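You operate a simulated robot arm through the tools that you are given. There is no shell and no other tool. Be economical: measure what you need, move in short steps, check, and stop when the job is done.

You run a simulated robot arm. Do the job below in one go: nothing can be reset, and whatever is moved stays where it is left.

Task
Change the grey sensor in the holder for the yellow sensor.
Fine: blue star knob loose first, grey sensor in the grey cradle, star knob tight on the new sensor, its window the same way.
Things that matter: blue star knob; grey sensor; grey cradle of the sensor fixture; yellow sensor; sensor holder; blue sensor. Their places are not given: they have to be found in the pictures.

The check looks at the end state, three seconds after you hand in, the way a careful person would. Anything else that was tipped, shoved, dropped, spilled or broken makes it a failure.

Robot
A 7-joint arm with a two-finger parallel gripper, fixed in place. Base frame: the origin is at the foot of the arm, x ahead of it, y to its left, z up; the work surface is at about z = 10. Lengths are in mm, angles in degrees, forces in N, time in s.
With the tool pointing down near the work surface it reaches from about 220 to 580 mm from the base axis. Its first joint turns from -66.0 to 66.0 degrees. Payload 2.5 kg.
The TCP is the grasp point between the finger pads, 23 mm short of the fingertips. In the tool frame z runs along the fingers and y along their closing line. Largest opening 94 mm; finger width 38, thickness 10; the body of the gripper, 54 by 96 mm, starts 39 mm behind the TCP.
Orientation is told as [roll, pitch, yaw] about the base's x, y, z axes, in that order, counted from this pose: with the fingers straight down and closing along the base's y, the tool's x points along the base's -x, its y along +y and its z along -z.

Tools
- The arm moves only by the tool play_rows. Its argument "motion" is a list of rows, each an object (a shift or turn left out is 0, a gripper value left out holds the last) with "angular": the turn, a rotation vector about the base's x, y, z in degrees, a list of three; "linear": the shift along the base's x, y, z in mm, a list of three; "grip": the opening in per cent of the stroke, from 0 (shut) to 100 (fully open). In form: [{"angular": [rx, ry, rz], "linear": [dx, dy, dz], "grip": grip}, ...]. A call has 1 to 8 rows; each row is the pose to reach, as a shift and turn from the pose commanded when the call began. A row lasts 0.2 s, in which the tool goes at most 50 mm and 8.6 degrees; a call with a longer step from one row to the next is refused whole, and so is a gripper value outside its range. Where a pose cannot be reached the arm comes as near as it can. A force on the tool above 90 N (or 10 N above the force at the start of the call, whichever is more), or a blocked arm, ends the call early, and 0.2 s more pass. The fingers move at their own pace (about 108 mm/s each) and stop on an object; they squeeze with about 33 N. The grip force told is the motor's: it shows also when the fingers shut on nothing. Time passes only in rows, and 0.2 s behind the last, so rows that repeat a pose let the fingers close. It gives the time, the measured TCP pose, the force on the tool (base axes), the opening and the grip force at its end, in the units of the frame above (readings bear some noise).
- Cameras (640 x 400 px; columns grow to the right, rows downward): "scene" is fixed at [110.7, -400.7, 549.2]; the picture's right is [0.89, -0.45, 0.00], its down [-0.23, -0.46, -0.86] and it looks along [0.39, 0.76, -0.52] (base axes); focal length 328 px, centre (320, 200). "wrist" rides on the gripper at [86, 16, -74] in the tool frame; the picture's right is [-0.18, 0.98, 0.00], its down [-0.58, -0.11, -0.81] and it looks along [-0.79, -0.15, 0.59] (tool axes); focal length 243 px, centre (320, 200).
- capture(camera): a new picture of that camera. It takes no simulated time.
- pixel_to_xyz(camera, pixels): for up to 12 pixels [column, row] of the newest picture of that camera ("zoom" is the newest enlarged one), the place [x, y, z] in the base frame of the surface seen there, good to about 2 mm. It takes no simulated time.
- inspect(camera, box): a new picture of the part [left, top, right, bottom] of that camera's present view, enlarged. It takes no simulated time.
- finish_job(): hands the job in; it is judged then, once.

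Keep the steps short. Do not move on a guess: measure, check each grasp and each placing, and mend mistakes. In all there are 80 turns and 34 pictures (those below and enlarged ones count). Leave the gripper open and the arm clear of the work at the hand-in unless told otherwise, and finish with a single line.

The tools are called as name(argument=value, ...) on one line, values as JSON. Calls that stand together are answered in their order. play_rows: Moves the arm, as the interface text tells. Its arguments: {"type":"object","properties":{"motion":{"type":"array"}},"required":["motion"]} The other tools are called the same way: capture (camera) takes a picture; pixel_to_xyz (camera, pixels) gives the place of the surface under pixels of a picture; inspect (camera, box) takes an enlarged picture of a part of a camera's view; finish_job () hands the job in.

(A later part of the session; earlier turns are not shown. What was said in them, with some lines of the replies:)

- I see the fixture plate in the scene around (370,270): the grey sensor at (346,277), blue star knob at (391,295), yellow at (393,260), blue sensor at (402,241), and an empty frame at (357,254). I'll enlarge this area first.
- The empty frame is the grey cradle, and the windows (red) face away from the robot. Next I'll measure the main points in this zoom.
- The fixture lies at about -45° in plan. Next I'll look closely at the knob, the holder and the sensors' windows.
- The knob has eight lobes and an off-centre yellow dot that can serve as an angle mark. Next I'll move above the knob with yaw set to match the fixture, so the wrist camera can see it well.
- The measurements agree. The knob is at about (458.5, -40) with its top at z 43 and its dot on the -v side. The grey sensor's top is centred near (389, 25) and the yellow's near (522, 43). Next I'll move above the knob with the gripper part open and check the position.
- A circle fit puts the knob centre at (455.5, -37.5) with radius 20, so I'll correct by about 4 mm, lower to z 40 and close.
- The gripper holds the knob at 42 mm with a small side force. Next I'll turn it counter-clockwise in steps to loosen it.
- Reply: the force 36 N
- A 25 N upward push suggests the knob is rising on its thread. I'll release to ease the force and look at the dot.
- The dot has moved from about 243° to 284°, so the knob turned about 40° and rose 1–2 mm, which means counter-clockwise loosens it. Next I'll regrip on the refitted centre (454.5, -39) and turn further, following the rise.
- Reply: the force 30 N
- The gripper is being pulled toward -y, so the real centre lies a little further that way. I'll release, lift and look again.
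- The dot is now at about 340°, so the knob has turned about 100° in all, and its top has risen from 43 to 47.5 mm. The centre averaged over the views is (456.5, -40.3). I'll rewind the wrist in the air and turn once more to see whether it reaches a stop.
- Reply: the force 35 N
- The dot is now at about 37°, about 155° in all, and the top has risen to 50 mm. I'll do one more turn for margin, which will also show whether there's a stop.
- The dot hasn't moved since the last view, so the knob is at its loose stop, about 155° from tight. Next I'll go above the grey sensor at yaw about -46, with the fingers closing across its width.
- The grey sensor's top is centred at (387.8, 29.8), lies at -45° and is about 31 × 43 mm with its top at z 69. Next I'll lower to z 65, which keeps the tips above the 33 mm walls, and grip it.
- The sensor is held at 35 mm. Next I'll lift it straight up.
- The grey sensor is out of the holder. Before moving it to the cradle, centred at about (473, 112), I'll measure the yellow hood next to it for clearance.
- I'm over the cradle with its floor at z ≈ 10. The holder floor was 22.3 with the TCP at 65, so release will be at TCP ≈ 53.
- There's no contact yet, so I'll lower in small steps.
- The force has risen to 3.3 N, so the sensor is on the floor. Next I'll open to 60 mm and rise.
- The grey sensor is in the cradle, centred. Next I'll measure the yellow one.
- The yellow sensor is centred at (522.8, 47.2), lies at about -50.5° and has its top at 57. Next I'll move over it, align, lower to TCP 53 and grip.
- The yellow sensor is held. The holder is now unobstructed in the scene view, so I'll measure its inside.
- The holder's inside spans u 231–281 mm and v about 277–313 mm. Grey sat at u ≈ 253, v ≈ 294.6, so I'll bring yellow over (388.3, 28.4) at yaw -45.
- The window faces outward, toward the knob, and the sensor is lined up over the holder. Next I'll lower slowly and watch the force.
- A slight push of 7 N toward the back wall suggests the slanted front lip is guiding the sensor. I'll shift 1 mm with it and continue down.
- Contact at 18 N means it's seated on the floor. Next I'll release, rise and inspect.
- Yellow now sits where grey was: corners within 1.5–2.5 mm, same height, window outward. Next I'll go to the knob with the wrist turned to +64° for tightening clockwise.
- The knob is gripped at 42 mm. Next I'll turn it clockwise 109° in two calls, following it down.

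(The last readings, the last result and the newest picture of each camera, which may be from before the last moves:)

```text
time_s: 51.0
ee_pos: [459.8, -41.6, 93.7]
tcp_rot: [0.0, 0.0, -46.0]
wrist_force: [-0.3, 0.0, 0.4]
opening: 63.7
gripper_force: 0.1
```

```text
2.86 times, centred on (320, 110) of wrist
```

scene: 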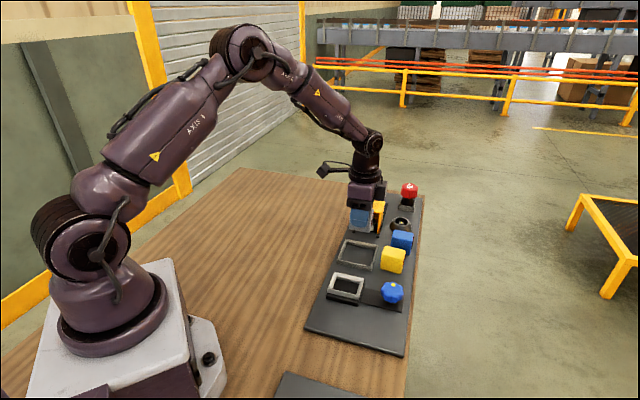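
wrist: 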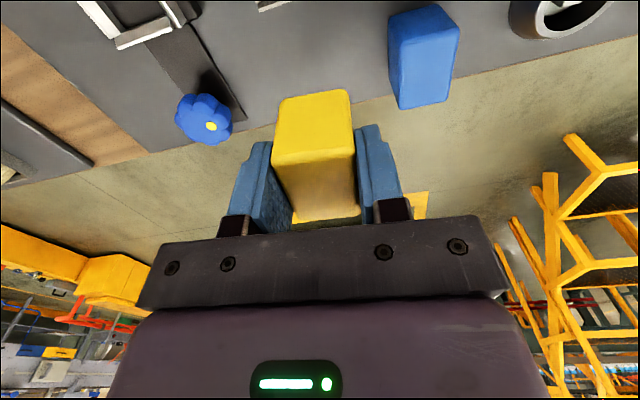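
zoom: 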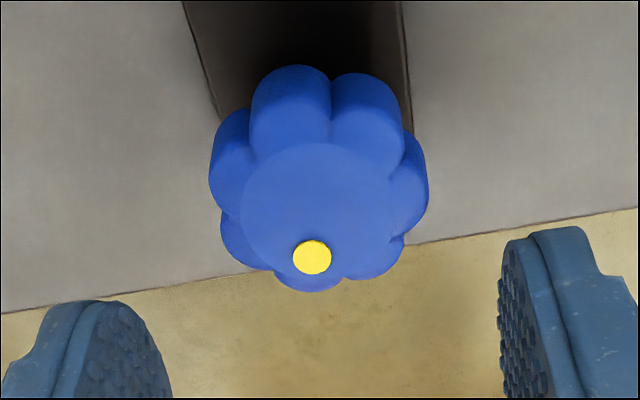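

The dot turned with the gripper, so the knob is about 110° tighter with about 45° left. I'll rewind the wrist, regrip and turn clockwise to the stop.

play_rows(motion=[{"angular": [0, 0, 8]}, {"angular": [0, 0, 16]}, {"angular": [0, 0, 24]}, {"angular": [0, 0, 32]}, {"angular": [0, 0, 40]}, {"angular": [0, 0, 48]}, {"angular": [0, 0, 56]}, {"angular": [0, 0, 64]}])

play_rows(motion=[{"linear": [0, 0, -25]}, {"linear": [0, 0, -51]}, {"linear": [0, 0, -51], "grip": 0}, {"linear": [0, 0, -51]}, {"linear": [0, 0, -51]}])

play_rows(motion=[{"linear": [0, 0, -0.3], "angular": [0, 0, -8]}, {"linear": [0, 0, -0.7], "angular": [0, 0, -16]}, {"linear": [0, 0, -1.0], "angular": [0, 0, -24]}, {"linear": [0, 0, -1.4], "angular": [0, 0, -32]}, {"linear": [0, 0, -1.7], "angular": [0, 0, -40]}, {"linear": [0, 0, -2.0], "angular": [0, 0, -48]}, {"linear": [0, 0, -2.0], "angular": [0, 0, -56]}, {"linear": [0, 0, -2.0], "angular": [0, 0, -64]}])

play_rows(motion=[{"grip": 68}, {"grip": 68}, {"linear": [0, 0, 20]}, {"linear": [0, 0, 50]}])

inspect(camera="wrist", box=[240, 40, 400, 180])

```text
time_s: 52.8
ee_pos: [458.4, -39.9, 95.3]
tcp_rot: [0.0, 0.2, 18.0]
wrist_force: [0.4, -0.1, 0.5]
opening: 63.8
gripper_force: 0.1
```

```text
time_s: 54.0
ee_pos: [458.8, -40.7, 43.5]
tcp_rot: [0.1, 0.1, 18.1]
wrist_force: [-7.3, 12.0, 2.3]
opening: 43.0
gripper_force: 45.0
```

```text
time_s: 55.8
ee_pos: [458.1, -40.3, 42.0]
tcp_rot: [0.0, -0.1, -46.1]
wrist_force: [3.4, 9.8, -10.7]
opening: 42.9
gripper_force: 44.7
```

```text
time_s: 56.8
ee_pos: [457.7, -41.6, 90.9]
tcp_rot: [0.0, 0.0, -46.0]
wrist_force: [0.5, 1.1, -0.4]
opening: 64.1
gripper_force: 0.0
```

```text
2.86 times, centred on (320, 110) of wrist
```

zoom: 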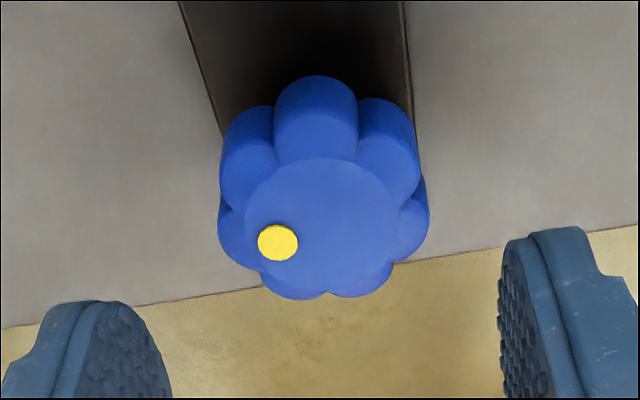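

pixel_to_xyz(camera="zoom", pixels=[[278, 242], [320, 230], [219, 220], [428, 220], [316, 78], [325, 295], [235, 135], [400, 120]])

```text
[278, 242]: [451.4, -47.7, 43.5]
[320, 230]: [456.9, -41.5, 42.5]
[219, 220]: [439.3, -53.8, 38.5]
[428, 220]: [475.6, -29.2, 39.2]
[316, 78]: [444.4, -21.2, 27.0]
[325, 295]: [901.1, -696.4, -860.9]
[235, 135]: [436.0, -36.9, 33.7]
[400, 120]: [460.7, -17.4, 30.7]
```

The dot is back at its original place, (451, -48) against (451, -48) at the start, with the top at 43.5. I'll do one more clockwise cycle to confirm it's hard on the stop.

play_rows(motion=[{"angular": [0, 0, 8]}, {"angular": [0, 0, 16]}, {"angular": [0, 0, 24]}, {"angular": [0, 0, 32]}, {"angular": [0, 0, 38]}])

play_rows(motion=[{"linear": [0, 0, -25]}, {"linear": [0, 0, -50.5]}, {"linear": [0, 0, -50.5], "grip": 0}, {"linear": [0, 0, -50.5]}, {"linear": [0, 0, -50.5]}])

play_rows(motion=[{"angular": [0, 0, -8]}, {"angular": [0, 0, -16]}, {"angular": [0, 0, -24]}, {"angular": [0, 0, -32]}, {"angular": [0, 0, -38]}])

play_rows(motion=[{"grip": 68}, {"grip": 68}, {"linear": [0, 0, 20]}, {"linear": [0, 0, 50]}])

inspect(camera="wrist", box=[240, 40, 400, 180])

```text
time_s: 58.0
ee_pos: [457.1, -40.1, 91.7]
tcp_rot: [0.0, 0.0, -7.9]
wrist_force: [-0.8, 0.3, -0.7]
opening: 63.9
gripper_force: 0.0
```

```text
time_s: 59.2
ee_pos: [458.0, -38.8, 42.4]
tcp_rot: [0.0, -0.1, -7.9]
wrist_force: [-2.5, 5.9, 0.8]
opening: 42.6
gripper_force: 45.0
```

```text
time_s: 60.4
ee_pos: [457.0, -40.6, 39.8]
tcp_rot: [0.0, 0.0, -46.0]
wrist_force: [2.6, 4.0, 3.0]
opening: 42.5
gripper_force: 44.9
```

```text
time_s: 61.4
ee_pos: [457.9, -41.2, 89.0]
tcp_rot: [0.0, -0.1, -46.0]
wrist_force: [0.4, 0.5, -0.6]
opening: 63.9
gripper_force: 0.1
```

```text
2.86 times, centred on (320, 110) of wrist
```

zoom: 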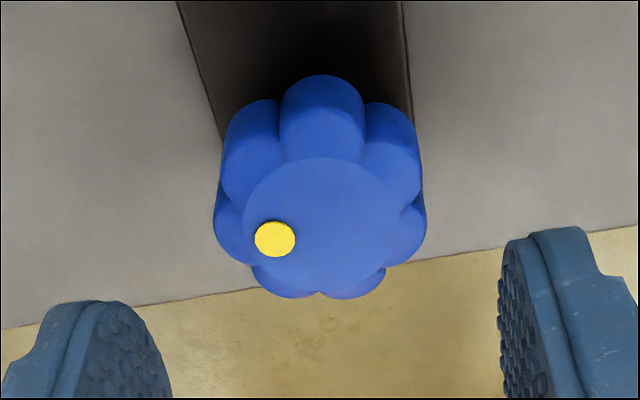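

The dot moved only about 5° for 38° of turning, so the knob is tight at its stop. Next I'll retreat upward and make a final check.

play_rows(motion=[{"linear": [0, 0, 40], "grip": 100}, {"linear": [0, 0, 80]}, {"linear": [-30, 30, 120]}, {"linear": [-65, 60, 150]}, {"linear": [-100, 90, 180]}, {"linear": [-130, 120, 210]}])

inspect(camera="scene", box=[300, 180, 430, 360])

inspect(camera="scene", box=[310, 230, 420, 320])

```text
refused: row 3 steps farther than a row can; nothing moved
```

```text
2.22 times, centred on (365, 270) of scene
```

zoom: 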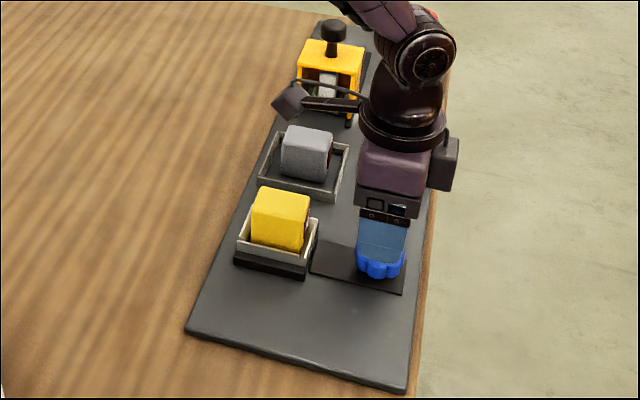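

```text
4.44 times, centred on (365, 275) of scene
```

zoom: 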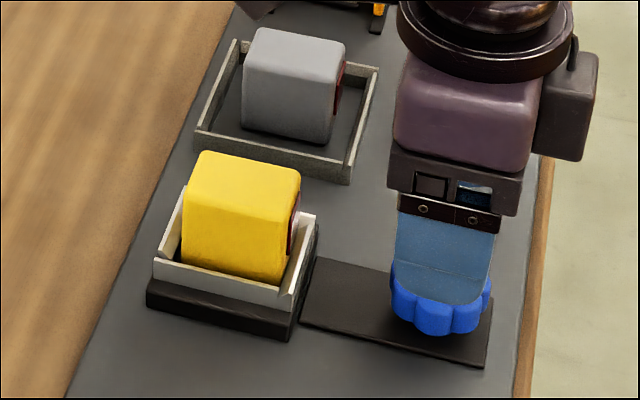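

That move was refused because a step was too long. The sensors look right in both views. I'll retreat again in shorter steps.

play_rows(motion=[{"linear": [0, 0, 40]}, {"linear": [0, 0, 80], "grip": 100}, {"linear": [-15, 15, 115]}, {"linear": [-35, 35, 140]}, {"linear": [-60, 60, 160]}, {"linear": [-85, 85, 180]}, {"linear": [-105, 105, 200]}])

capture(camera="scene")

```text
time_s: 63.0
ee_pos: [353.4, 62.3, 291.6]
tcp_rot: [0.0, 0.0, -45.9]
wrist_force: [-0.7, -0.1, 0.9]
opening: 94.2
gripper_force: 0.1
```

```text
0 pictures are left
```

scene: 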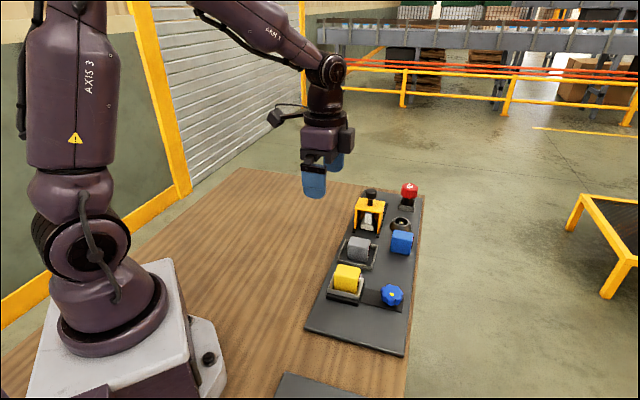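

Grey is in the cradle, yellow is in the holder with its window outward, the knob is tight, the blue sensor is where it was, and the arm is clear with the gripper open. I'm handing in.

finish_job()

```text
The job is handed in.
```

The yellow sensor is in the holder with its window facing the same way, the grey sensor is in the grey cradle, and the star knob, loosened first, is tight again at its stop.
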